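You operate a simulated robot arm through the tools that you are given. There is no shell and no other tool.

The job below is to be done with a simulated robot arm. You get a single attempt, and the scene is never put back.

Task
Put things in order on the blue panel on the table. At the end: the blue foam pad is on the brown carton (marked "FUSES"); the green cloth from the blue panel on the table stands where the blue foam pad stood; the green bulb stands where the green cloth stood; the yellow bulb stands where the green bulb stood; the blue plug from the blue panel on the table is on the white plate; whatever was shut is shut again. Leave all else as you found it, and nothing knocked over.

It is judged by the outcome, as a careful person would: the job done as asked, and still so three seconds after it is handed in. It fails if anything else is knocked over, pushed out of place, dropped, spilled or broken. Flat cloth is picked up by pressing the open fingertips on it (5 to 10 N) and closing them slowly along it; thin cloth reads only 2 to 8 mm in the jaws.

Robot
A 7-joint arm with a two-finger parallel gripper, fixed in place. Base frame: the origin is at the foot of the arm, x ahead of it, y to its left, z up; the work surface is at about z = 0. Units: mm, degrees, N and s.
With the tool pointing down near the work surface it reaches from about 240 to 620 mm from the base axis. Its first joint turns from -66.0 to 66.0 degrees. Payload 2.6 kg.
The tool frame sits at the grasp point between the pads (the TCP): z along the fingers, y along the line on which they close. The tips reach 30 mm beyond it. The gripper opens to 94 mm. The fingers are 28 mm wide and 10 mm thick; the gripper's body (50 by 96 mm) begins 55 mm behind the TCP.
Orientation is told as [roll, pitch, yaw] about the base's x, y, z axes, in that order, counted from this pose: with the fingers straight down and closing along the base's y, the tool's x points along the base's -x, its y along +y and its z along -z.

Tools
- The arm moves only by the tool drive_tool. Its argument "plan" is a list of rows, each a list of 3 entries, a list of its own where there are three numbers: the shift along the base's x, y, z in mm, then the turn, a rotation vector about the base's x, y, z in degrees, then the opening, from 0 (shut) to 1 (fully open). In form: [[[dx, dy, dz], [ax, ay, az], hand], ...]. A call has 1 to 20 rows; each row shifts and turns the commanded pose from where the row before left it. Rows are played at 5 a second. More than 50 mm and 8.6 degrees between two rows, or a gripper value outside its range, and nothing of the call is played. A pose out of reach is approached as far as the arm can. The call stops where the force on the tool passes 40 N (or 10 N more than at its start, if that is more) or the arm is blocked; 0.2 s more then pass. Each finger travels about 72 mm/s and halts on what it meets, pressing with about 24 N; the grip force reading is that of the motor and also rises with nothing between the fingers. The clock runs only during rows and for 0.2 s after the last one: add rows that do not move to give the fingers time. The reply holds the time, the measured pose of the TCP, the force on the tool along the base axes, the opening and the grip force, in the units named above and with some noise, with the torque about the TCP (base axes, N m) and any sound that the robot's microphone picked up.
- Cameras (640 x 400 px; columns grow to the right, rows downward): "scene" is fixed at [23.4, 423.5, 558.5]; the picture's right is [-0.87, -0.49, 0.00], its down [-0.30, 0.53, -0.79] and it looks along [0.39, -0.69, -0.61] (base axes); focal length 272 px, centre (320, 200). "wrist" rides on the gripper at [76, 14, -103] in the tool frame; the picture's right is [-0.18, 0.98, 0.00], its down [-0.75, -0.14, -0.64] and it looks along [-0.63, -0.12, 0.77] (tool axes); focal length 243 px, centre (320, 200). There is no depth. A picture from a camera that has moved, and an enlarged one, comes with that camera's place and axes in the base frame and with its lens.
- grab_frame(camera): a new picture of that camera. No time passes.
- close_up(camera, box): a new picture of the part [left, top, right, bottom] of that camera's present view, enlarged. No time passes.
- close_job(): hands the job in; it is judged then, once.

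Nothing tells you positions but the pictures and the camera data. Unless the task says otherwise, let go and move clear before handing in.

The tools are called after ">>>" as a command line: name --argument value ..., lists and objects as JSON in quotes. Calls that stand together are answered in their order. drive_tool: Moves the arm, as the interface text tells. Its arguments: {"type":"object","properties":{"plan":{"type":"array"}},"required":["plan"]} The other tools are called the same way: grab_frame (camera) takes a picture; close_up (camera, box) takes an enlarged picture of a part of a camera's view; close_job () hands the job in.

At the start:

```text
clock: 0.0
tool_pos: [347.9, -67.6, 391.6]
ee_rot: [0.0, -0.1, -0.2]
ft_force: [0.4, 0.4, -0.7]
moment: [0.01, 0.01, -0.01]
grip_width: 94.0
grip_force: 0.1
```

scene: 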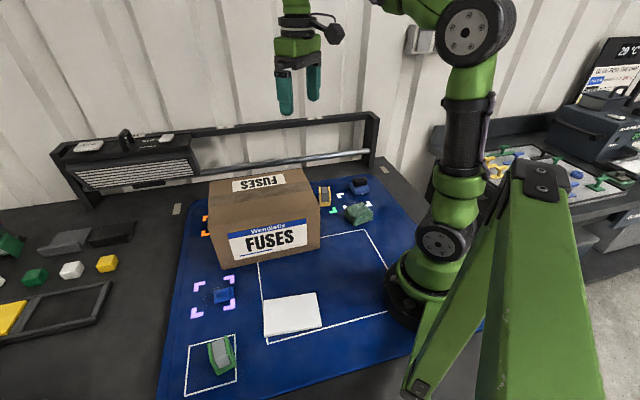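
wrist: 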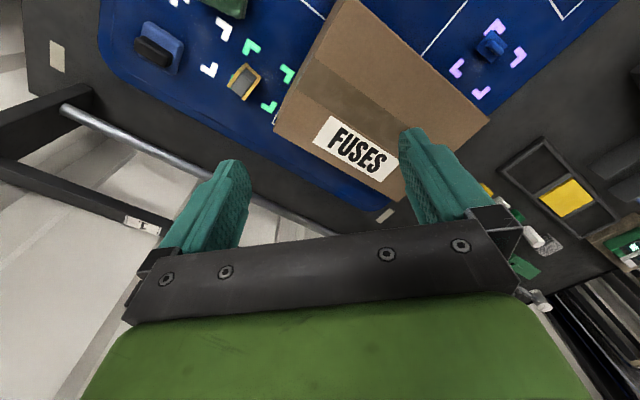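

I see a blue panel with a brown FUSES carton, a white plate, and several small objects at coloured corner marks. I'll look closer at each part before moving.

>>> close_up --camera "scene" --box '[160, 240, 340, 400]'

>>> close_up --camera "scene" --box '[180, 150, 420, 300]'

>>> close_up --camera "scene" --box '[0, 200, 180, 360]'

>>> close_up --camera "wrist" --box '[100, 0, 340, 150]'

>>> close_up --camera "wrist" --box '[400, 0, 640, 150]'

>>> close_up --camera "scene" --box '[460, 60, 640, 240]'

```text
2.50 times, centred on (250, 320) of scene
camera zoom: at [23.4, 423.5, 558.5], right [-0.87, -0.49, 0.0], down [-0.3, 0.53, -0.79], along [0.39, -0.69, -0.61], focal length 679 px, centre (495, -100)
```

zoom: 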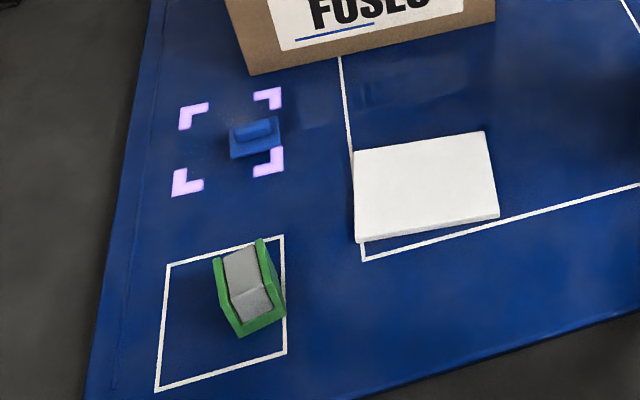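

```text
2.67 times, centred on (300, 225) of scene
camera zoom: at [23.4, 423.5, 558.5], right [-0.87, -0.49, 0.0], down [-0.3, 0.53, -0.79], along [0.39, -0.69, -0.61], focal length 725 px, centre (373, 133)
```

zoom: 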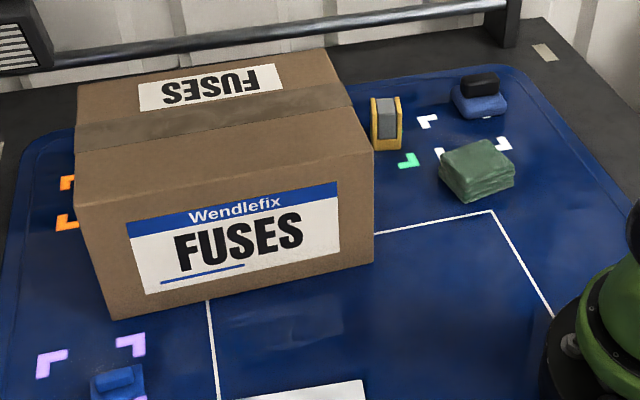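

```text
2.50 times, centred on (90, 280) of scene
camera zoom: at [23.4, 423.5, 558.5], right [-0.87, -0.49, 0.0], down [-0.3, 0.53, -0.79], along [0.39, -0.69, -0.61], focal length 679 px, centre (895, 0)
```

zoom: 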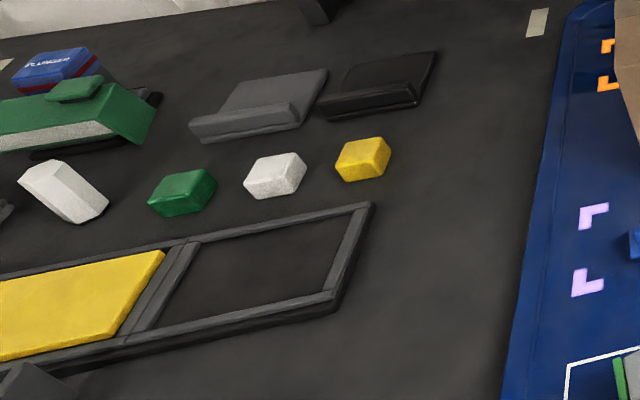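

```text
2.67 times, centred on (220, 75) of wrist
camera zoom: at [272.5, -53.5, 493.6], right [0.19, 0.98, 0.0], down [0.75, -0.14, 0.64], along [0.63, -0.12, -0.77], focal length 647 px, centre (587, 533)
```

zoom: 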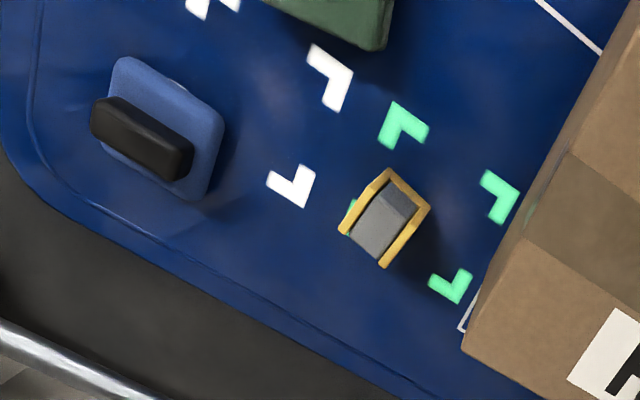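

```text
2.67 times, centred on (520, 75) of wrist
camera zoom: at [272.5, -53.5, 493.6], right [0.19, 0.98, 0.0], down [0.75, -0.14, 0.64], along [0.63, -0.12, -0.77], focal length 647 px, centre (-213, 533)
```

zoom: 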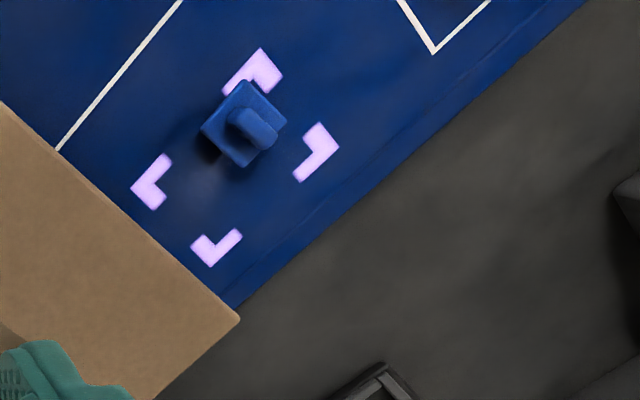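

```text
2.22 times, centred on (550, 150) of scene
camera zoom: at [23.4, 423.5, 558.5], right [-0.87, -0.49, 0.0], down [-0.3, 0.53, -0.79], along [0.39, -0.69, -0.61], focal length 604 px, centre (-191, 311)
```

zoom: 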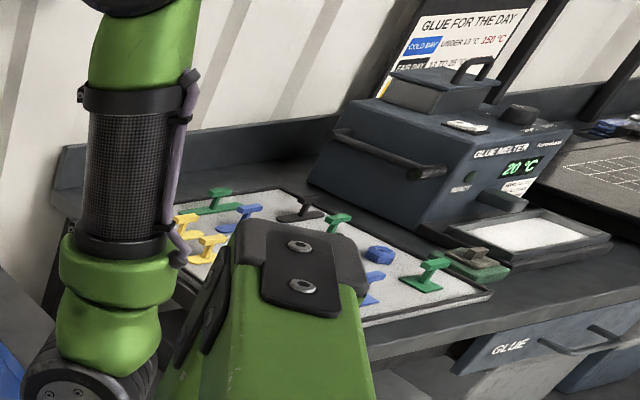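

The carton top sits at about z=135. The green cloth is near (233,-183), the yellow bulb near (364,-213), the black-topped blue thing near (288,-330), the lilac-marked blue thing near (389,218), the green bulb near (293,316) and the plate near (229,177). I'm moving to the right side for a closer look.

>>> drive_tool --plan '[[[-25, -26, -20], [0, 0, -8.2], 1], [[-25, -26, -30], [0, 0, -8.2], 1], [[-25, -26, -30], [0, 0, -8.2], 1], [[-25, -26, -30], [0, 0, -8.2], 1], [[-25, -26, -30], [0, 0, -8.2], 1], [[-25, -26, -30], [0, 0, -8.2], 1], [[0, 0, 0], [0, 0, 0], 1]]'

>>> grab_frame --camera "wrist"

>>> grab_frame --camera "scene"

```text
clock: 1.6
tool_pos: [198.2, -221.9, 221.1]
ee_rot: [0.1, -0.2, -49.4]
ft_force: [0.7, -0.9, 0.3]
moment: [-0.03, -0.02, -0.05]
grip_width: 94.3
grip_force: 0.1
```

```text
taken
camera wrist: at [161.0, -156.2, 323.3], right [0.87, 0.5, 0.0], down [0.38, -0.66, 0.64], along [0.32, -0.56, -0.77], focal length 243 px, centre (320, 200)
```

wrist: 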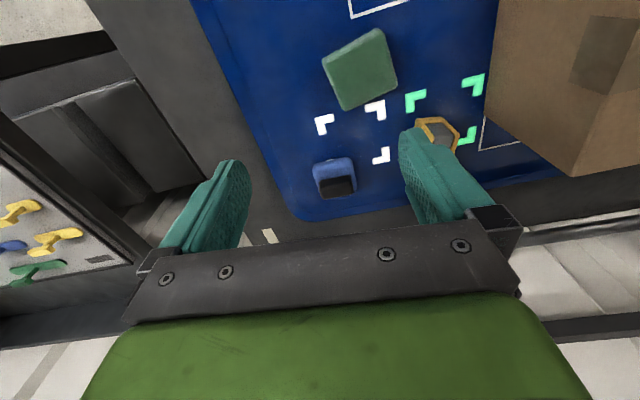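

```text
taken
```

scene: 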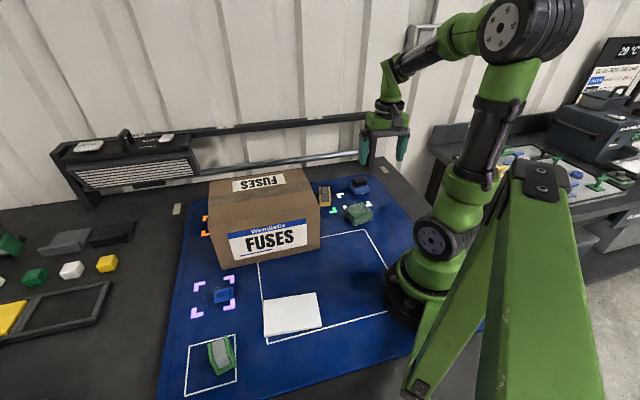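

>>> close_up --camera "wrist" --box '[280, 0, 520, 220]'

>>> close_up --camera "wrist" --box '[290, 130, 390, 220]'

>>> close_up --camera "wrist" --box '[300, 10, 420, 120]'

>>> close_up --camera "scene" --box '[310, 165, 400, 235]'

```text
1.82 times, centred on (400, 110) of wrist
camera zoom: at [161.0, -156.2, 323.3], right [0.87, 0.5, 0.0], down [0.38, -0.66, 0.64], along [0.32, -0.56, -0.77], focal length 441 px, centre (174, 364)
```

zoom: 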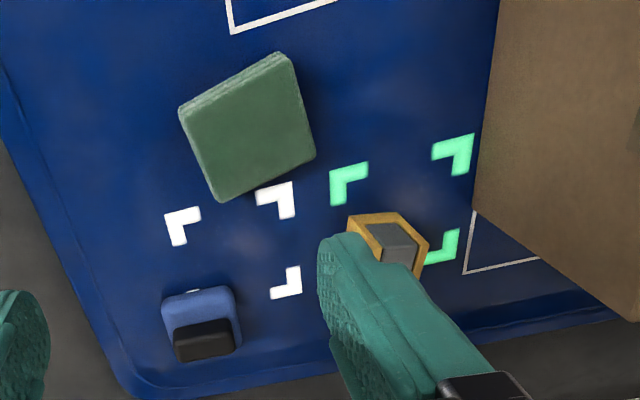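

```text
4.44 times, centred on (340, 175) of wrist
camera zoom: at [161.0, -156.2, 323.3], right [0.87, 0.5, 0.0], down [0.38, -0.66, 0.64], along [0.32, -0.56, -0.77], focal length 1078 px, centre (231, 311)
```

zoom: 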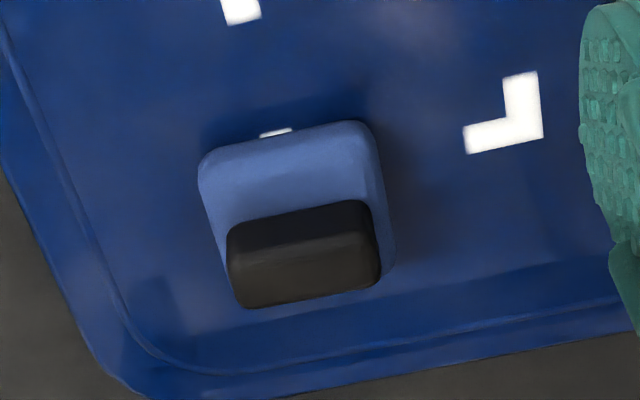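

```text
3.64 times, centred on (360, 65) of wrist
camera zoom: at [161.0, -156.2, 323.3], right [0.87, 0.5, 0.0], down [0.38, -0.66, 0.64], along [0.32, -0.56, -0.77], focal length 882 px, centre (174, 691)
```

zoom: 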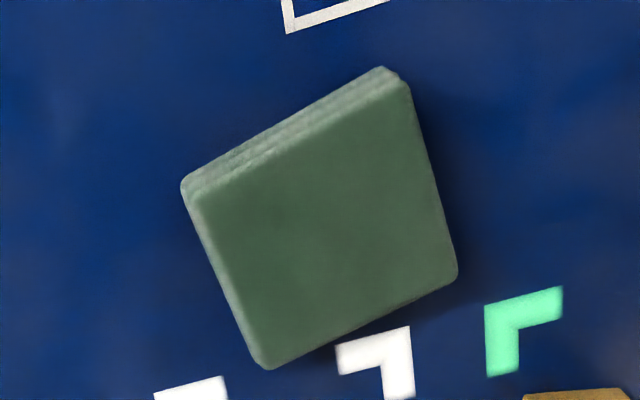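

```text
5.71 times, centred on (355, 200) of scene
camera zoom: at [23.4, 423.5, 558.5], right [-0.87, -0.49, 0.0], down [-0.3, 0.53, -0.79], along [0.39, -0.69, -0.61], focal length 1553 px, centre (120, 200)
```

zoom: 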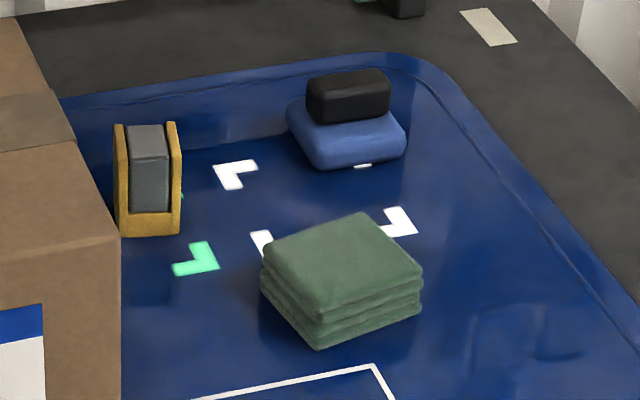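

The right side holds a folded green cloth, the yellow bulb in its bracket, and a soft blue pad with a black block on it. I'm going lower to see whether the black block is a loose thing.

>>> drive_tool --plan '[[[-10, 11, -40], [0, 0, 0], 1], [[-10, 11, -40], [0, 0, 0], 1], [[0, 0, 0], [0, 0, 0], 1]]'

>>> close_up --camera "wrist" --box '[240, 100, 440, 240]'

>>> grab_frame --camera "wrist"

```text
clock: 2.4
tool_pos: [177.7, -202.0, 141.6]
ee_rot: [0.1, -0.1, -49.3]
ft_force: [0.4, -0.6, -0.7]
moment: [0.03, 0.0, 0.01]
grip_width: 93.9
grip_force: 0.0
```

```text
2.86 times, centred on (340, 170) of wrist
camera zoom: at [139.8, -134.9, 245.4], right [0.87, 0.5, 0.0], down [0.38, -0.66, 0.64], along [0.32, -0.56, -0.77], focal length 693 px, centre (263, 286)
```

zoom: 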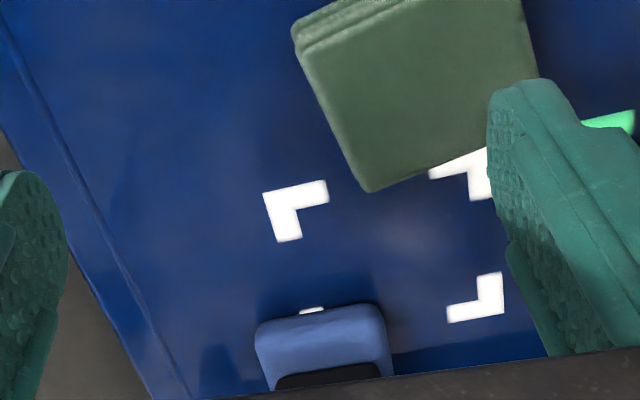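

```text
taken
camera wrist: at [139.8, -134.9, 245.4], right [0.87, 0.5, 0.0], down [0.38, -0.66, 0.64], along [0.32, -0.56, -0.77], focal length 243 px, centre (320, 200)
```

wrist: 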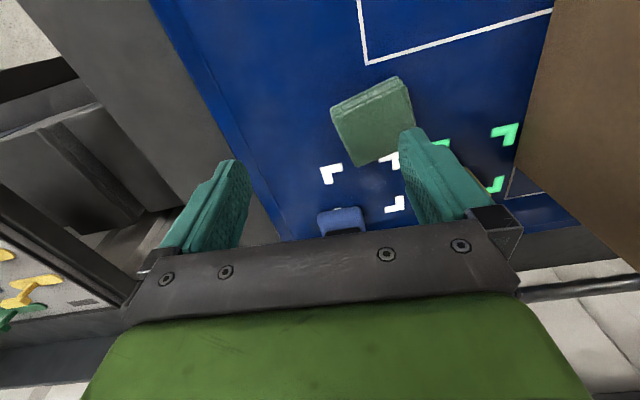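

The pad sits partly under the gripper body in this view, so I'm moving out toward it for a clear look.

>>> drive_tool --plan '[[[26, -30, 10], [0, 0, 0], 1], [[26, -30, 5], [0, 0, 0], 1], [[15, -18, 0], [0, 0, 0], 1], [[0, 0, 0], [0, 0, 0], 1]]'

>>> grab_frame --camera "wrist"

>>> close_up --camera "wrist" --box '[270, 40, 430, 150]'

```text
clock: 3.4
tool_pos: [245.9, -279.0, 158.2]
ee_rot: [0.0, 0.0, -49.3]
ft_force: [-0.5, 0.0, -2.1]
moment: [0.02, 0.01, -0.06]
grip_width: 93.7
grip_force: 0.1
```

```text
taken
camera wrist: at [208.3, -212.8, 259.5], right [0.86, 0.5, 0.0], down [0.38, -0.66, 0.64], along [0.32, -0.56, -0.77], focal length 243 px, centre (320, 200)
```

wrist: 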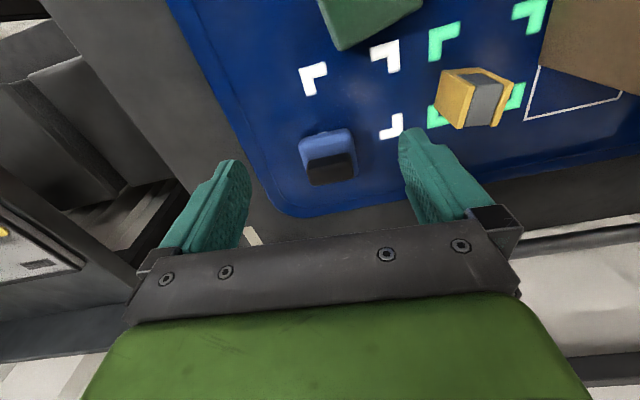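

```text
3.64 times, centred on (350, 95) of wrist
camera zoom: at [208.3, -212.8, 259.5], right [0.86, 0.5, 0.0], down [0.38, -0.66, 0.64], along [0.32, -0.56, -0.77], focal length 882 px, centre (211, 582)
```

zoom: 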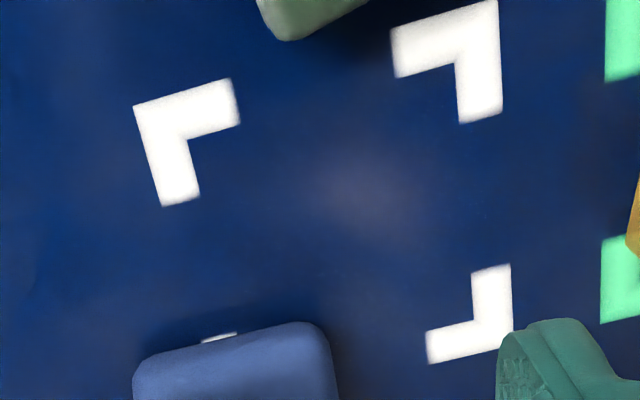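

>>> close_up --camera "wrist" --box '[280, 110, 380, 200]'

>>> close_up --camera "wrist" --box '[410, 40, 530, 150]'

>>> close_up --camera "scene" --box '[340, 170, 380, 200]'

```text
4.44 times, centred on (330, 155) of wrist
camera zoom: at [208.3, -212.8, 259.5], right [0.86, 0.5, 0.0], down [0.38, -0.66, 0.64], along [0.32, -0.56, -0.77], focal length 1078 px, centre (276, 400)
```

zoom: 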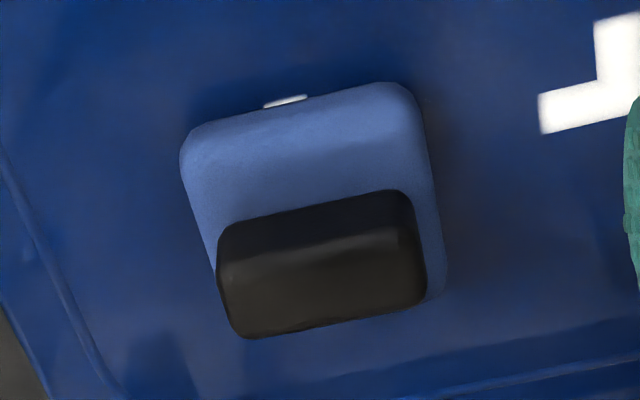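

```text
3.64 times, centred on (470, 95) of wrist
camera zoom: at [208.3, -212.8, 259.5], right [0.86, 0.5, 0.0], down [0.38, -0.66, 0.64], along [0.32, -0.56, -0.77], focal length 882 px, centre (-226, 582)
```

zoom: 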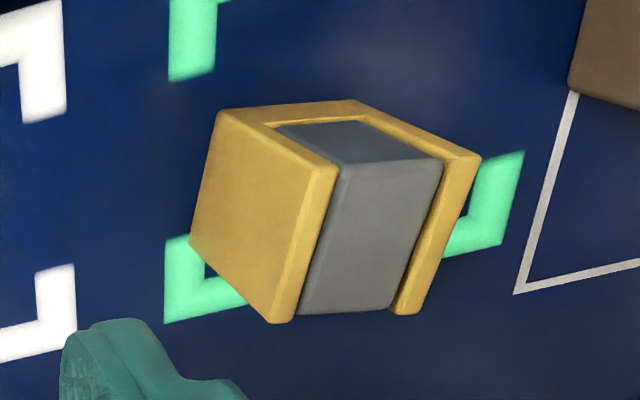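

```text
13.33 times, centred on (360, 185) of scene
camera zoom: at [23.4, 423.5, 558.5], right [-0.87, -0.49, 0.0], down [-0.3, 0.53, -0.79], along [0.39, -0.69, -0.61], focal length 3623 px, centre (-213, 400)
```

zoom: 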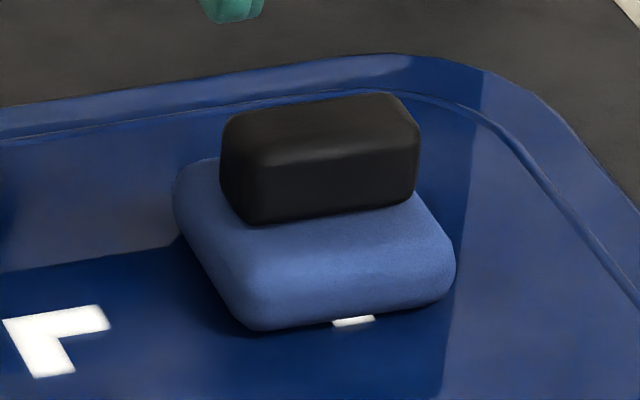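

The foam pad is about 54 mm square at (289,-329), lying at about -46°, with a black block on top. Before committing I want to check behind the carton for anything hidden.

>>> drive_tool --plan '[[[20, 5, 40], [0, 0, 8], 1], [[25, 5, 40], [0, 0, 8], 1], [[30, 10, 30], [0, 0, 8], 1], [[30, 10, 20], [0, 0, 8], 1], [[30, 10, 10], [0, 0, 8], 1], [[10, 0, 0], [0, 0, 8], 1], [[0, 0, 0], [0, 0, 8], 1], [[0, 0, 0], [0, 0, 0], 1]]'

>>> grab_frame --camera "wrist"

```text
clock: 5.2
tool_pos: [389.4, -239.5, 297.6]
ee_rot: [0.0, 0.0, 6.8]
ft_force: [-0.5, 0.3, -0.2]
moment: [0.0, 0.01, 0.0]
grip_width: 94.3
grip_force: 0.1
```

```text
taken
camera wrist: at [313.6, -234.5, 399.4], right [0.07, 1.0, 0.0], down [0.76, -0.05, 0.64], along [0.64, -0.04, -0.77], focal length 243 px, centre (320, 200)
```

wrist: 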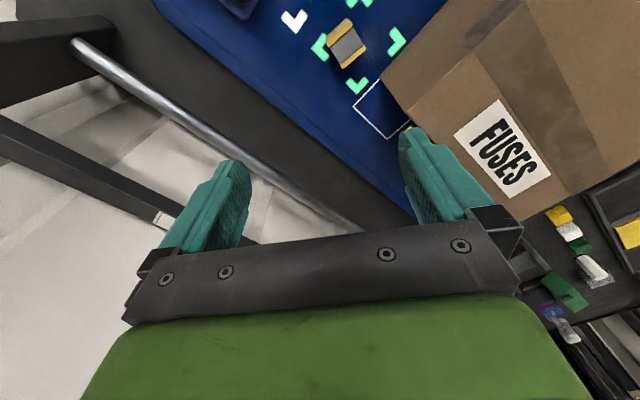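

A small yellowish thing shows behind the finger beside the carton's far face. I'm enlarging that spot.

>>> close_up --camera "wrist" --box '[330, 60, 490, 170]'

```text
3.64 times, centred on (410, 115) of wrist
camera zoom: at [313.6, -234.5, 399.4], right [0.07, 1.0, 0.0], down [0.76, -0.05, 0.64], along [0.64, -0.04, -0.77], focal length 882 px, centre (-7, 509)
```

zoom: 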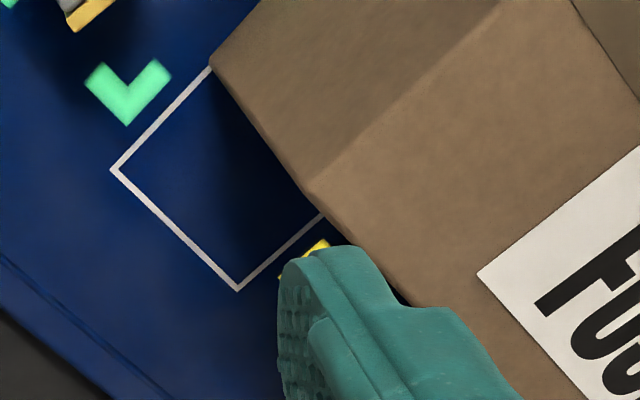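

That could be a yellow corner mark or an object hidden by the finger. I'm moving forward and turning to see it clearly.

>>> drive_tool --plan '[[[40, -10, 0], [0, 0, 8], 1], [[40, -10, 0], [0, 0, 8], 1], [[0, 0, 0], [0, 0, 8], 1], [[0, 0, 0], [0, 0, 0], 1]]'

>>> grab_frame --camera "wrist"

>>> close_up --camera "wrist" --box '[250, 0, 450, 140]'

```text
clock: 6.2
tool_pos: [468.8, -260.7, 295.9]
ee_rot: [0.0, -0.1, 30.8]
ft_force: [-0.2, -0.6, -1.2]
moment: [0.01, 0.02, 0.0]
grip_width: 94.2
grip_force: 0.1
```

```text
taken
camera wrist: at [397.1, -287.0, 398.7], right [-0.35, 0.94, 0.0], down [0.72, 0.26, 0.64], along [0.6, 0.22, -0.77], focal length 243 px, centre (320, 200)
```

wrist: 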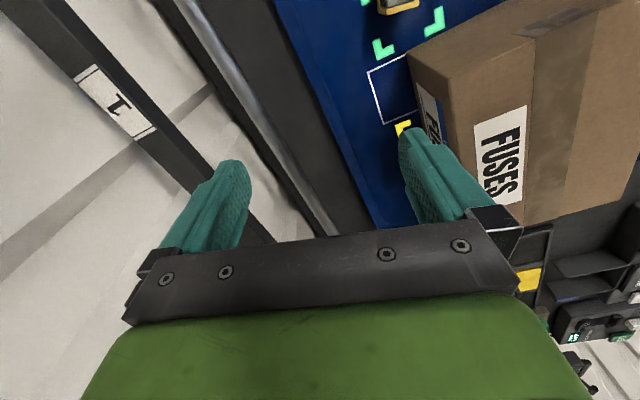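

```text
2.86 times, centred on (350, 70) of wrist
camera zoom: at [397.1, -287.0, 398.7], right [-0.35, 0.94, 0.0], down [0.72, 0.26, 0.64], along [0.6, 0.22, -0.77], focal length 693 px, centre (234, 571)
```

zoom: 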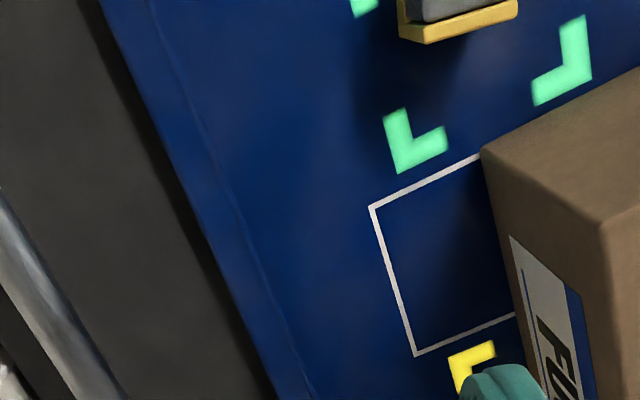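

Those are corner marks, with perhaps something inside them. I'm shifting sideways to bring that spot between the fingers.

>>> drive_tool --plan '[[[0, 45, 10], [0, 0, 0], 1], [[0, 45, 10], [0, 0, 0], 1], [[0, 40, 0], [0, 0, 0], 1], [[0, 0, 0], [0, 0, 0], 1]]'

>>> grab_frame --camera "wrist"

>>> close_up --camera "wrist" --box '[250, 40, 450, 180]'

```text
clock: 7.2
tool_pos: [468.4, -130.8, 315.5]
ee_rot: [0.1, -0.1, 30.8]
ft_force: [0.1, -1.0, 0.4]
moment: [0.0, 0.03, -0.03]
grip_width: 93.8
grip_force: 0.0
```

```text
taken
camera wrist: at [396.2, -158.1, 418.4], right [-0.34, 0.94, 0.0], down [0.72, 0.26, 0.64], along [0.6, 0.22, -0.77], focal length 243 px, centre (320, 200)
```

wrist: 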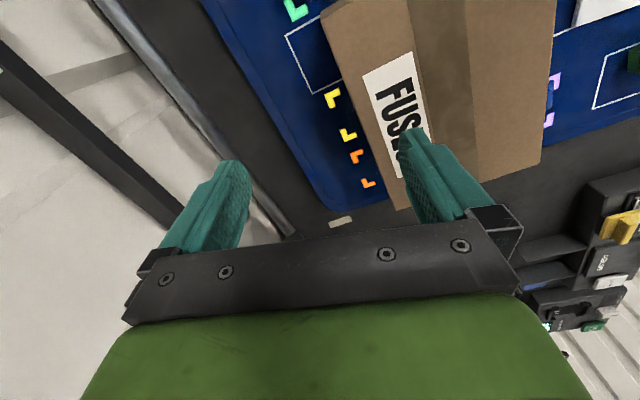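

```text
2.86 times, centred on (350, 110) of wrist
camera zoom: at [396.2, -158.1, 418.4], right [-0.34, 0.94, 0.0], down [0.72, 0.26, 0.64], along [0.6, 0.22, -0.77], focal length 693 px, centre (234, 457)
```

zoom: 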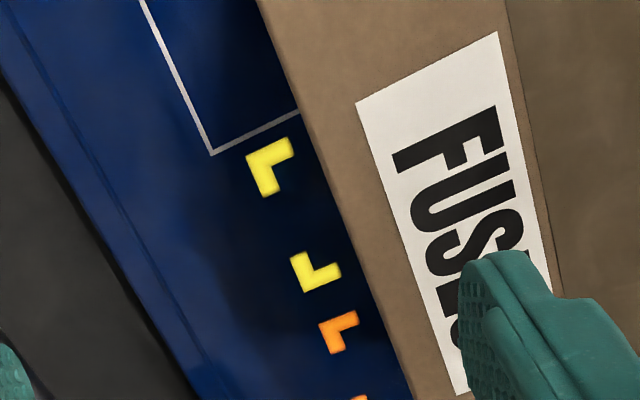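

Nothing is behind the carton except marks, so the identities stand and the carton top is centred near (434,5). Now I'm going above the blue foam pad with the yaw matched to it.

>>> drive_tool --plan '[[[-18, -20, -15], [0, 0, -7.73], 1], [[-18, -20, -15], [0, 0, -7.73], 1], [[-18, -20, -15], [0, 0, -7.73], 1], [[-18, -20, -15], [0, 0, -7.73], 1], [[-18, -20, -15], [0, 0, -7.73], 1], [[-18, -20, -15], [0, 0, -7.73], 1], [[-18, -20, -15], [0, 0, -7.73], 1], [[-18, -20, -15], [0, 0, -7.73], 1], [[-18, -20, -20], [0, 0, -7.73], 1], [[-18, -18.6, -20], [0, 0, -7.73], 1], [[0, 0, 0], [0, 0, 0], 1]]'

>>> grab_frame --camera "wrist"

>>> close_up --camera "wrist" --box '[240, 50, 400, 160]'

```text
clock: 9.6
tool_pos: [288.6, -329.2, 155.1]
ee_rot: [0.0, 0.0, -46.7]
ft_force: [-0.1, 0.3, 0.1]
moment: [0.01, -0.01, 0.01]
grip_width: 94.0
grip_force: 0.1
```

```text
taken
camera wrist: at [247.2, -264.4, 257.7], right [0.84, 0.54, 0.0], down [0.41, -0.64, 0.64], along [0.35, -0.54, -0.77], focal length 243 px, centre (320, 200)
```

wrist: 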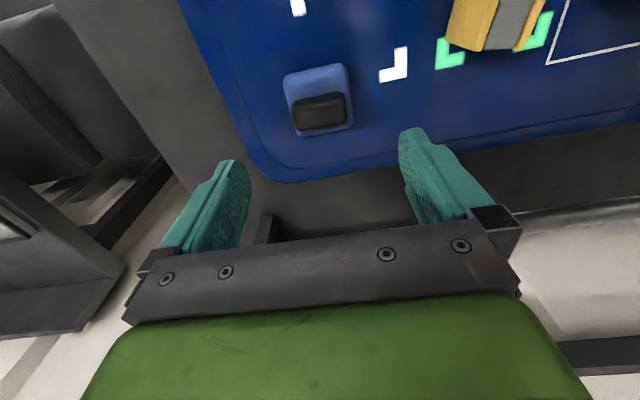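

```text
3.64 times, centred on (320, 105) of wrist
camera zoom: at [247.2, -264.4, 257.7], right [0.84, 0.54, 0.0], down [0.41, -0.64, 0.64], along [0.35, -0.54, -0.77], focal length 882 px, centre (320, 546)
```

zoom: 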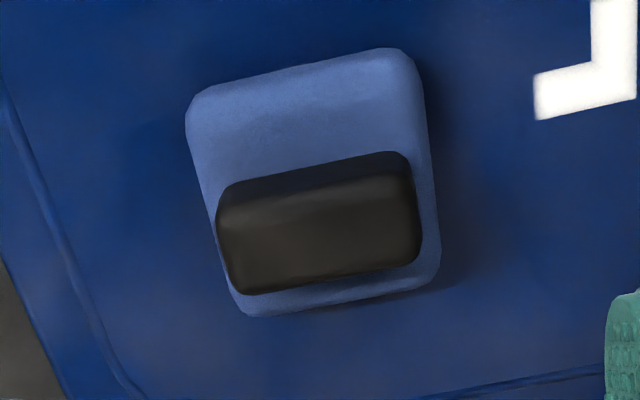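

The pad is centred between the fingers and aligned. I'm descending around it and closing.

>>> drive_tool --plan '[[[0, 0, -40], [0, 0, 0], 1], [[0, 0, -40], [0, 0, 0], 1], [[0, 0, -25], [0, 0, 0], 1], [[0, 0, -13], [0, 0, 0], 1], [[0, 0, 0], [0, 0, 0], 1]]'

>>> drive_tool --plan '[[[0, 0, 0], [0, 0, 0], 0.7], [[0, 0, 0], [0, 0, 0], 0.55], [[0, 0, 0], [0, 0, 0], 0.45], [[0, 0, 0], [0, 0, 0], 0.35], [[0, 0, 0], [0, 0, 0], 0.35]]'

>>> grab_frame --camera "wrist"

>>> close_up --camera "scene" --box '[310, 150, 410, 220]'

```text
clock: 10.8
tool_pos: [289.8, -328.3, 36.5]
ee_rot: [0.2, -0.1, -46.6]
ft_force: [-0.5, -0.7, -0.2]
moment: [-0.02, 0.01, 0.05]
grip_width: 93.9
grip_force: 0.0
```

```text
clock: 12.0
tool_pos: [289.9, -329.0, 37.2]
ee_rot: [0.1, -0.1, -46.6]
ft_force: [0.5, 0.2, -0.8]
moment: [-0.02, 0.01, 0.01]
grip_width: 61.1
grip_force: 23.9
```

```text
taken
camera wrist: at [249.6, -264.0, 139.8], right [0.84, 0.54, 0.0], down [0.41, -0.64, 0.64], along [0.35, -0.54, -0.77], focal length 243 px, centre (320, 200)
```

wrist: 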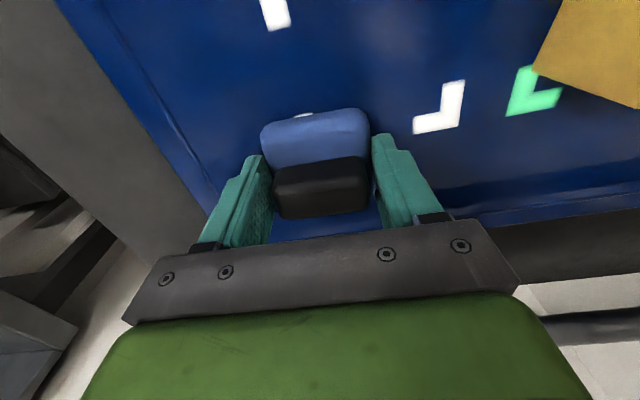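

```text
5.71 times, centred on (360, 185) of scene
camera zoom: at [23.4, 423.5, 558.5], right [-0.87, -0.49, 0.0], down [-0.3, 0.53, -0.79], along [0.39, -0.69, -0.61], focal length 1553 px, centre (91, 286)
```

zoom: 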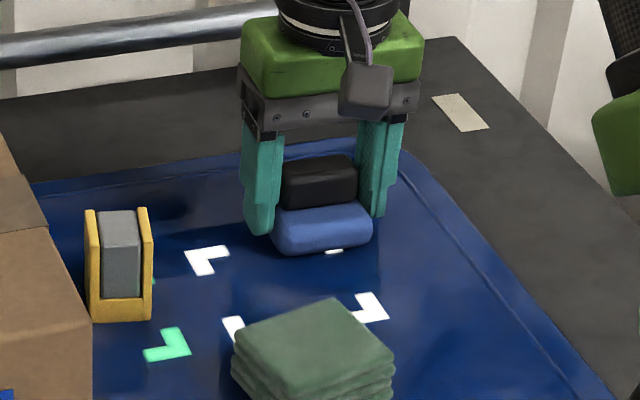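

The grip reads 61 mm with firm force, and the pad with its black block sits squarely between the fingers. I'm lifting a little to check that both rise together.

>>> drive_tool --plan '[[[0, 0, 10], [0, 0, 0], 0.35], [[0, 0, 20], [0, 0, 0], 0.35], [[0, 0, 30], [0, 0, 0], 0.35], [[0, 0, 0], [0, 0, 0], 0.35]]'

>>> close_up --camera "scene" --box '[310, 130, 410, 200]'

>>> close_up --camera "wrist" --box '[200, 80, 440, 240]'

```text
clock: 13.0
tool_pos: [290.5, -329.8, 98.6]
ee_rot: [0.0, 0.0, -46.4]
ft_force: [-0.3, 0.3, -0.4]
moment: [0.0, -0.02, -0.01]
grip_width: 61.2
grip_force: 24.1
```

```text
5.71 times, centred on (360, 165) of scene
camera zoom: at [23.4, 423.5, 558.5], right [-0.87, -0.49, 0.0], down [-0.3, 0.53, -0.79], along [0.39, -0.69, -0.61], focal length 1553 px, centre (91, 400)
```

zoom: 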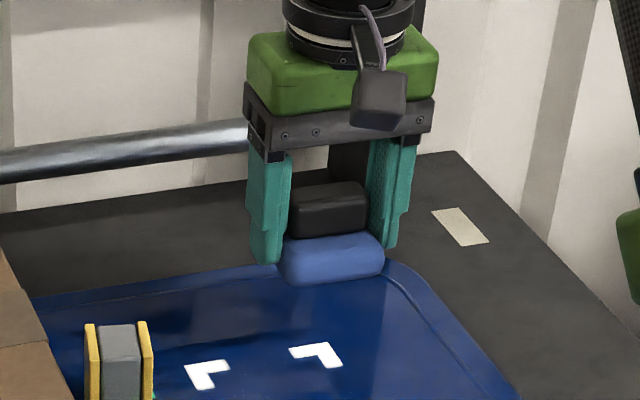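

```text
2.50 times, centred on (320, 160) of wrist
camera zoom: at [249.5, -264.0, 200.3], right [0.84, 0.54, 0.0], down [0.42, -0.64, 0.64], along [0.35, -0.54, -0.77], focal length 606 px, centre (320, 300)
```

zoom: 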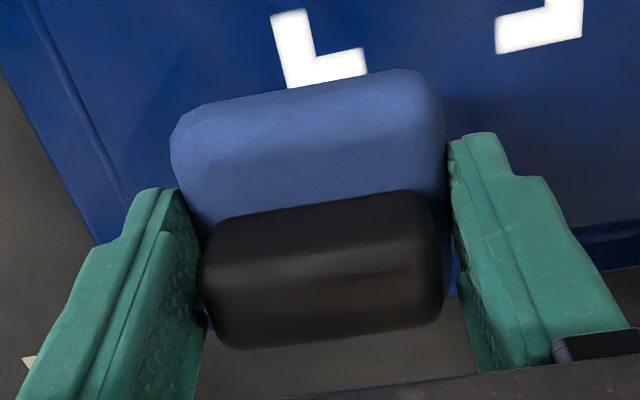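

Both rise together and the grip holds. I'm carrying the pad up and over to the middle of the carton top.

>>> drive_tool --plan '[[[0, 0, 45], [0, 0, 0], 0.35], [[5, 10, 45], [0, 0, 0], 0.35], [[10, 25, 35], [0, 0, 0], 0.35], [[15, 37.5, 15], [0, 0, 0], 0.35], [[15, 37.5, 0], [0, 0, 0], 0.35], [[15, 37.5, 0], [0, 0, 0], 0.35], [[16, 37.5, 0], [0, 0, 0], 0.35], [[16, 37.5, 0], [0, 0, 0], 0.35], [[16, 37.5, 0], [0, 0, 0], 0.35], [[16, 37.5, 0], [0, 0, 0], 0.35], [[16, 37.5, 0], [0, 0, 0], 0.35], [[0, 0, 0], [0, 0, 0], 0.35]]'

>>> grab_frame --camera "scene"

>>> grab_frame --camera "wrist"

```text
clock: 15.6
tool_pos: [429.5, 5.9, 236.6]
ee_rot: [0.0, -0.1, -46.7]
ft_force: [0.3, 0.5, -0.5]
moment: [0.0, -0.02, -0.01]
grip_width: 61.0
grip_force: 24.5
```

```text
taken
```

scene: 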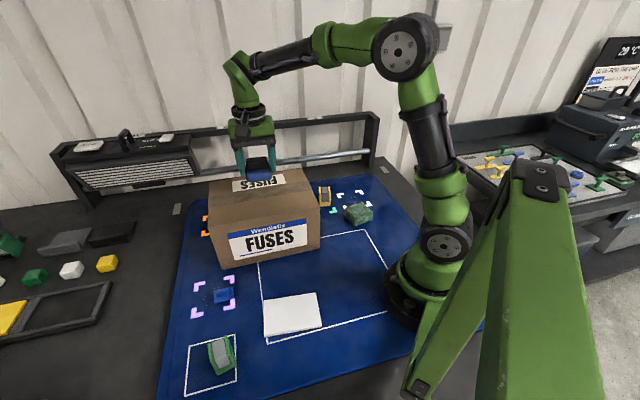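

```text
taken
camera wrist: at [389.2, 71.0, 340.4], right [0.84, 0.54, 0.0], down [0.41, -0.64, 0.64], along [0.35, -0.54, -0.77], focal length 243 px, centre (320, 200)
```

wrist: 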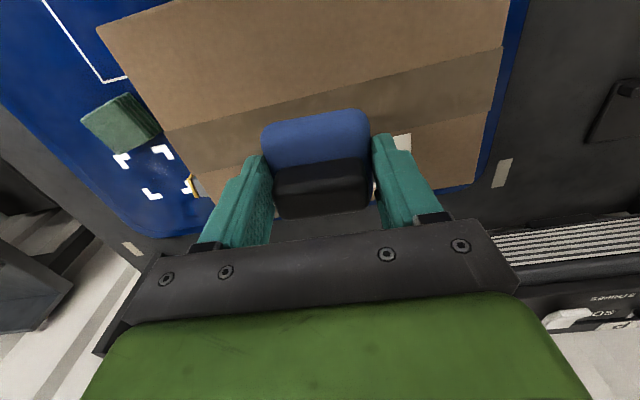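

I'm over the carton. I'm going down quickly to about 15 mm above it, then in small steps while watching the force.

>>> drive_tool --plan '[[[0, 0, -30], [0, 0, 0], 0.35], [[0, 0, -20], [0, 0, 0], 0.35], [[0, 0, -5], [0, 0, 0], 0.35], [[0, 0, -3], [0, 0, 0], 0.35], [[0, 0, 0], [0, 0, 0], 0.35]]'

>>> close_up --camera "scene" --box '[200, 120, 330, 220]'

```text
clock: 16.8
tool_pos: [431.7, 6.5, 181.0]
ee_rot: [0.4, -0.4, -46.6]
ft_force: [1.3, -1.4, 31.8]
moment: [-0.14, 0.02, -0.04]
grip_width: 60.9
grip_force: 24.0
```

```text
4.00 times, centred on (265, 170) of scene
camera zoom: at [23.2, 423.5, 558.6], right [-0.87, -0.49, 0.0], down [-0.3, 0.53, -0.79], along [0.39, -0.69, -0.61], focal length 1087 px, centre (540, 320)
```

zoom: 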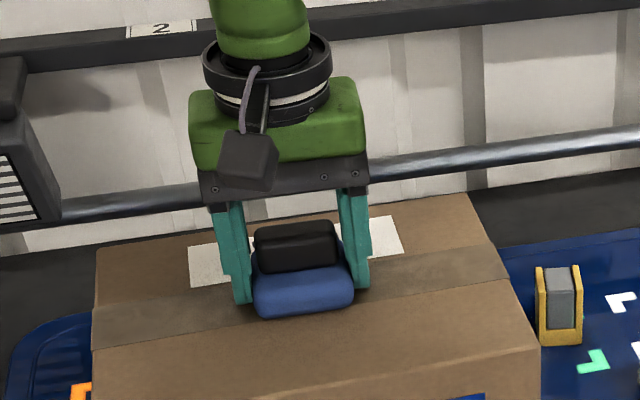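

The pad touched the carton at TCP z≈181 with 32 N. I'm easing up 2 mm and checking the force before release.

>>> drive_tool --plan '[[[0, 0, 2], [0, 0, 0], 0.35], [[0, 0, 0], [0, 0, 0], 0.35]]'

```text
clock: 17.4
tool_pos: [431.9, 7.6, 181.5]
ee_rot: [0.0, -0.2, -46.5]
ft_force: [8.6, 0.1, 14.0]
moment: [-0.09, -0.6, 0.05]
grip_width: 61.1
grip_force: 24.2
```

Force is down to 14 N, so I'm easing a little more and then opening slowly.

>>> drive_tool --plan '[[[0, 0, 0.8], [0, 0, 0], 0.35], [[0, 0, 0], [0, 0, 0], 0.66], [[0, 0, 0], [0, 0, 0], 0.75], [[0, 0, 0], [0, 0, 0], 0.85], [[0, 0, 0], [0, 0, 0], 0.9]]'

>>> close_up --camera "scene" --box '[200, 120, 330, 220]'

>>> close_up --camera "wrist" --box '[200, 80, 440, 240]'

```text
clock: 18.6
tool_pos: [428.7, 7.2, 182.4]
ee_rot: [0.0, -0.1, -46.7]
ft_force: [0.7, 0.6, 0.8]
moment: [-0.04, -0.03, 0.01]
grip_width: 84.7
grip_force: 0.0
```

```text
4.00 times, centred on (265, 170) of scene
camera zoom: at [23.4, 423.5, 558.5], right [-0.87, -0.49, 0.0], down [-0.3, 0.53, -0.79], along [0.39, -0.69, -0.61], focal length 1087 px, centre (540, 320)
```

zoom: 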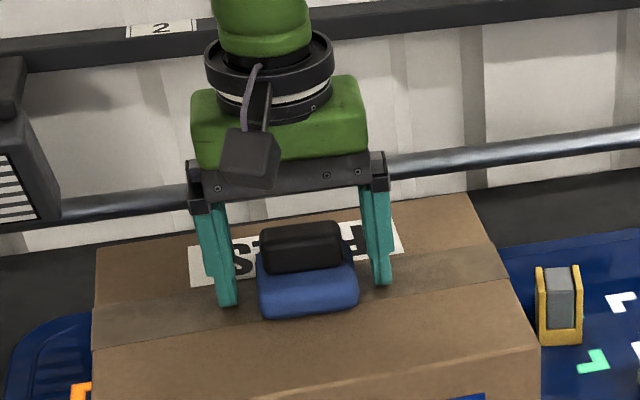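

```text
2.50 times, centred on (320, 160) of wrist
camera zoom: at [388.8, 71.8, 285.0], right [0.84, 0.54, 0.0], down [0.41, -0.64, 0.64], along [0.35, -0.54, -0.77], focal length 606 px, centre (320, 300)
```

zoom: 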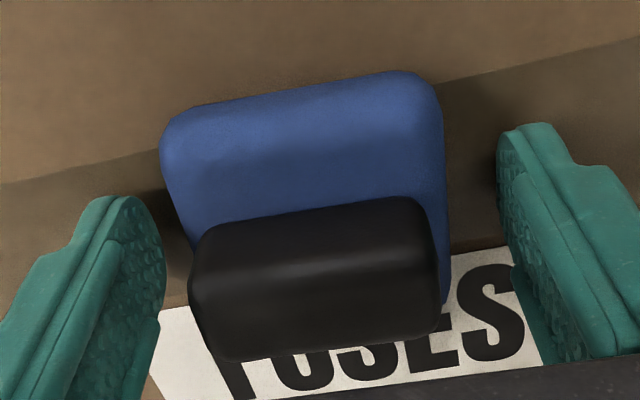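

The pad rests flat on the carton. I'm rising straight up, then going over the folded green cloth at about (233,-191).

>>> drive_tool --plan '[[[0, 0, 30], [0, 0, 0], 0.9], [[0, 0, 45], [0, 0, 0], 1], [[-28, -28, 10], [0, 0, 1.8], 1], [[-28, -28, 0], [0, 0, 1.8], 1], [[-28, -28, 0], [0, 0, 1.8], 1], [[-28, -28, 0], [0, 0, 1.8], 1], [[-28, -28, -15], [0, 0, 1.8], 1], [[-28, -28, -30], [0, 0, 1.8], 1], [[-28, -28, -30], [0, 0, 1.8], 1], [[0, 0, -40], [0, 0, 0], 1], [[0, 0, 0], [0, 0, 0], 1]]'

>>> grab_frame --camera "wrist"

>>> close_up --camera "wrist" --box '[220, 30, 420, 170]'

>>> grab_frame --camera "scene"

```text
clock: 21.0
tool_pos: [234.2, -188.5, 156.4]
ee_rot: [0.1, -0.1, -33.9]
ft_force: [0.4, -0.8, 0.4]
moment: [-0.01, -0.02, -0.03]
grip_width: 94.0
grip_force: 0.1
```

```text
taken
camera wrist: at [180.5, -133.5, 258.3], right [0.7, 0.71, 0.0], down [0.55, -0.54, 0.64], along [0.46, -0.45, -0.77], focal length 243 px, centre (320, 200)
```

wrist: 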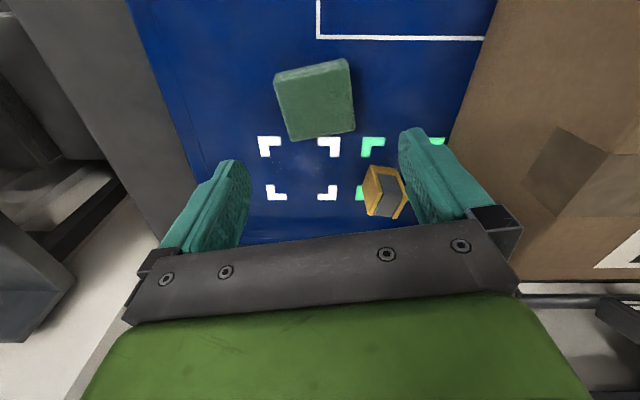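

```text
2.86 times, centred on (320, 100) of wrist
camera zoom: at [180.5, -133.5, 258.3], right [0.7, 0.71, 0.0], down [0.55, -0.54, 0.64], along [0.46, -0.45, -0.77], focal length 693 px, centre (320, 486)
```

zoom: 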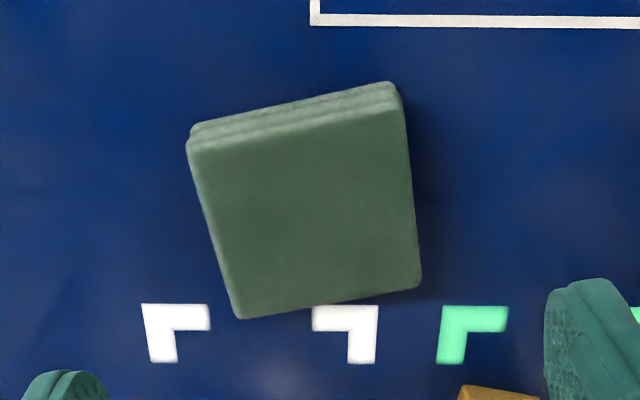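

```text
taken
```

scene: 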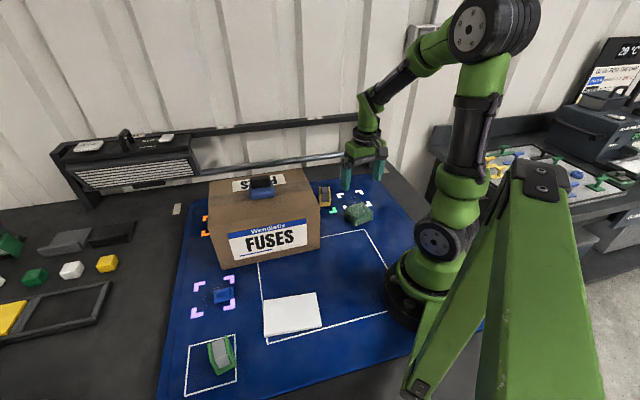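

The folded cloth, about 66 mm wide, is centred and aligned under the gripper. I'm descending around it with the tips close to the panel and closing gently.

>>> drive_tool --plan '[[[-1, -2, -40], [0, 0, 0], 1], [[0, 0, -40], [0, 0, 0], 1], [[0, 0, -27], [0, 0, 0], 1], [[0, 0, -15], [0, 0, 0], 1], [[0, 0, 0], [0, 0, 0], 1]]'

>>> drive_tool --plan '[[[0, 0, 0], [0, 0, 0], 0.8], [[0, 0, 0], [0, 0, 0], 0.7], [[0, 0, 0], [0, 0, 0], 0.6], [[0, 0, 0], [0, 0, 0], 0.5], [[0, 0, 0], [0, 0, 0], 0.5]]'

>>> grab_frame --camera "wrist"

>>> close_up --camera "scene" --box '[310, 165, 410, 235]'

```text
clock: 22.2
tool_pos: [231.2, -191.4, 32.8]
ee_rot: [0.1, -0.1, -33.9]
ft_force: [0.2, -0.7, -0.4]
moment: [-0.02, 0.02, 0.01]
grip_width: 94.2
grip_force: 0.1
```

```text
clock: 23.4
tool_pos: [231.9, -189.6, 32.6]
ee_rot: [0.0, -0.1, -34.0]
ft_force: [0.1, 0.0, -0.7]
moment: [0.01, 0.01, 0.0]
grip_width: 73.4
grip_force: 23.8
```

```text
taken
camera wrist: at [177.4, -136.4, 135.0], right [0.7, 0.71, 0.0], down [0.55, -0.54, 0.64], along [0.46, -0.45, -0.77], focal length 243 px, centre (320, 200)
```

wrist: 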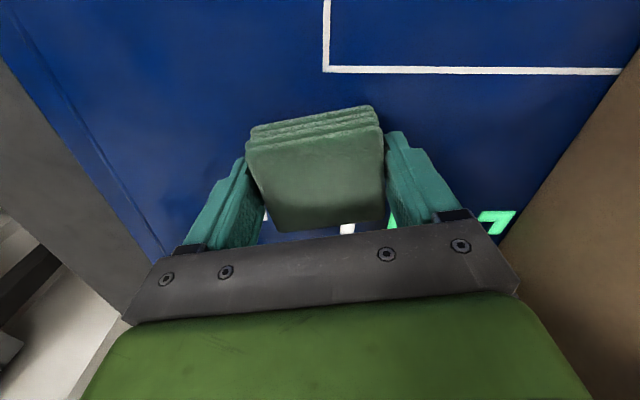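

```text
5.71 times, centred on (360, 200) of scene
camera zoom: at [23.4, 423.5, 558.5], right [-0.87, -0.49, 0.0], down [-0.3, 0.53, -0.79], along [0.39, -0.69, -0.61], focal length 1553 px, centre (91, 200)
```

zoom: 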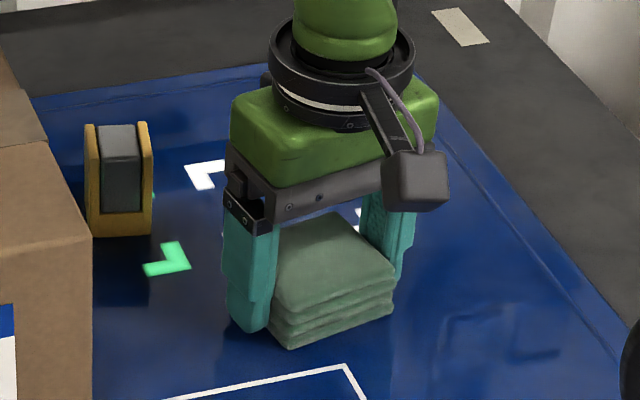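

The cloth is gripped at 73 mm. I'm lifting it, carrying it to the pad's old spot at (290,-329), and checking before lowering.

>>> drive_tool --plan '[[[0, 0, 10], [0, 0, 0], 0.5], [[0, 0, 30], [0, 0, 0], 0.5], [[0, 0, 35], [0, 0, 0], 0.5], [[0, 0, 0], [0, 0, 0], 0.5], [[14.5, -34.5, 0], [0, 0, -3.1], 0.5], [[14.5, -34.5, 0], [0, 0, -3.1], 0.5], [[14.5, -34.5, 0], [0, 0, -3.1], 0.5], [[14.5, -35, 0], [0, 0, -3.2], 0.5], [[0, 0, 0], [0, 0, 0], 0.5]]'

>>> grab_frame --camera "wrist"

>>> close_up --camera "scene" --box '[300, 130, 410, 220]'

```text
clock: 25.4
tool_pos: [289.7, -331.7, 108.6]
ee_rot: [0.2, -0.1, -46.5]
ft_force: [-0.2, 0.5, -0.5]
moment: [-0.02, 0.04, 0.01]
grip_width: 73.4
grip_force: 24.0
```

```text
taken
camera wrist: at [249.2, -266.8, 210.5], right [0.84, 0.54, 0.0], down [0.42, -0.64, 0.64], along [0.35, -0.54, -0.77], focal length 243 px, centre (320, 200)
```

wrist: 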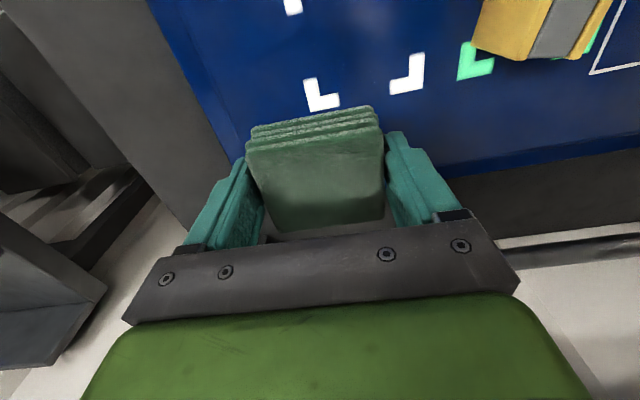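

```text
4.44 times, centred on (355, 175) of scene
camera zoom: at [23.4, 423.5, 558.5], right [-0.87, -0.49, 0.0], down [-0.3, 0.53, -0.79], along [0.39, -0.69, -0.61], focal length 1208 px, centre (164, 311)
```

zoom: 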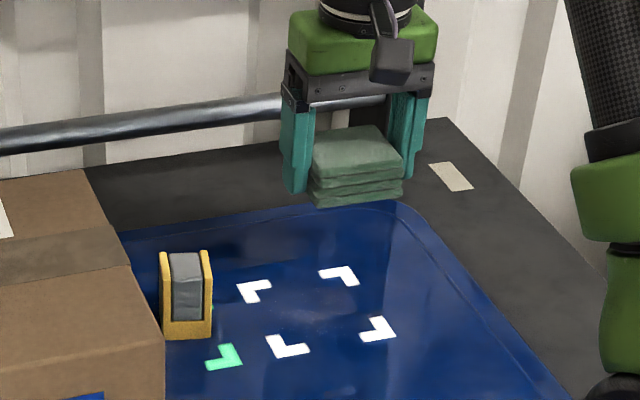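

The cloth is over the pad's old spot. I'm lowering gently until it touches.

>>> drive_tool --plan '[[[0, 1, -35], [0, 0, 0], 0.5], [[0, 1, -25], [0, 0, 0], 0.5], [[0, 0, -8], [0, 0, 0], 0.5], [[0, 0, -4], [0, 0, 0], 0.5], [[0, 0, -2], [0, 0, 0], 0.5], [[0, 0, 0], [0, 0, 0], 0.5]]'

```text
clock: 26.8
tool_pos: [289.7, -327.9, 32.8]
ee_rot: [0.1, -0.2, -46.6]
ft_force: [0.2, -0.7, -0.6]
moment: [0.02, -0.03, -0.03]
grip_width: 73.3
grip_force: 23.9
```

The height matches the pick height, with no contact force yet. I'm taking one more small step and then releasing.

>>> drive_tool --plan '[[[0, 0, -0.6], [0, 0, 0], 0.5], [[0, 0, 0], [0, 0, 0], 0.5]]'

```text
clock: 27.4
tool_pos: [291.1, -328.5, 32.3]
ee_rot: [0.1, -0.1, -46.5]
ft_force: [-2.2, 2.0, 5.4]
moment: [0.1, -0.02, 0.01]
grip_width: 73.4
grip_force: 23.8
```

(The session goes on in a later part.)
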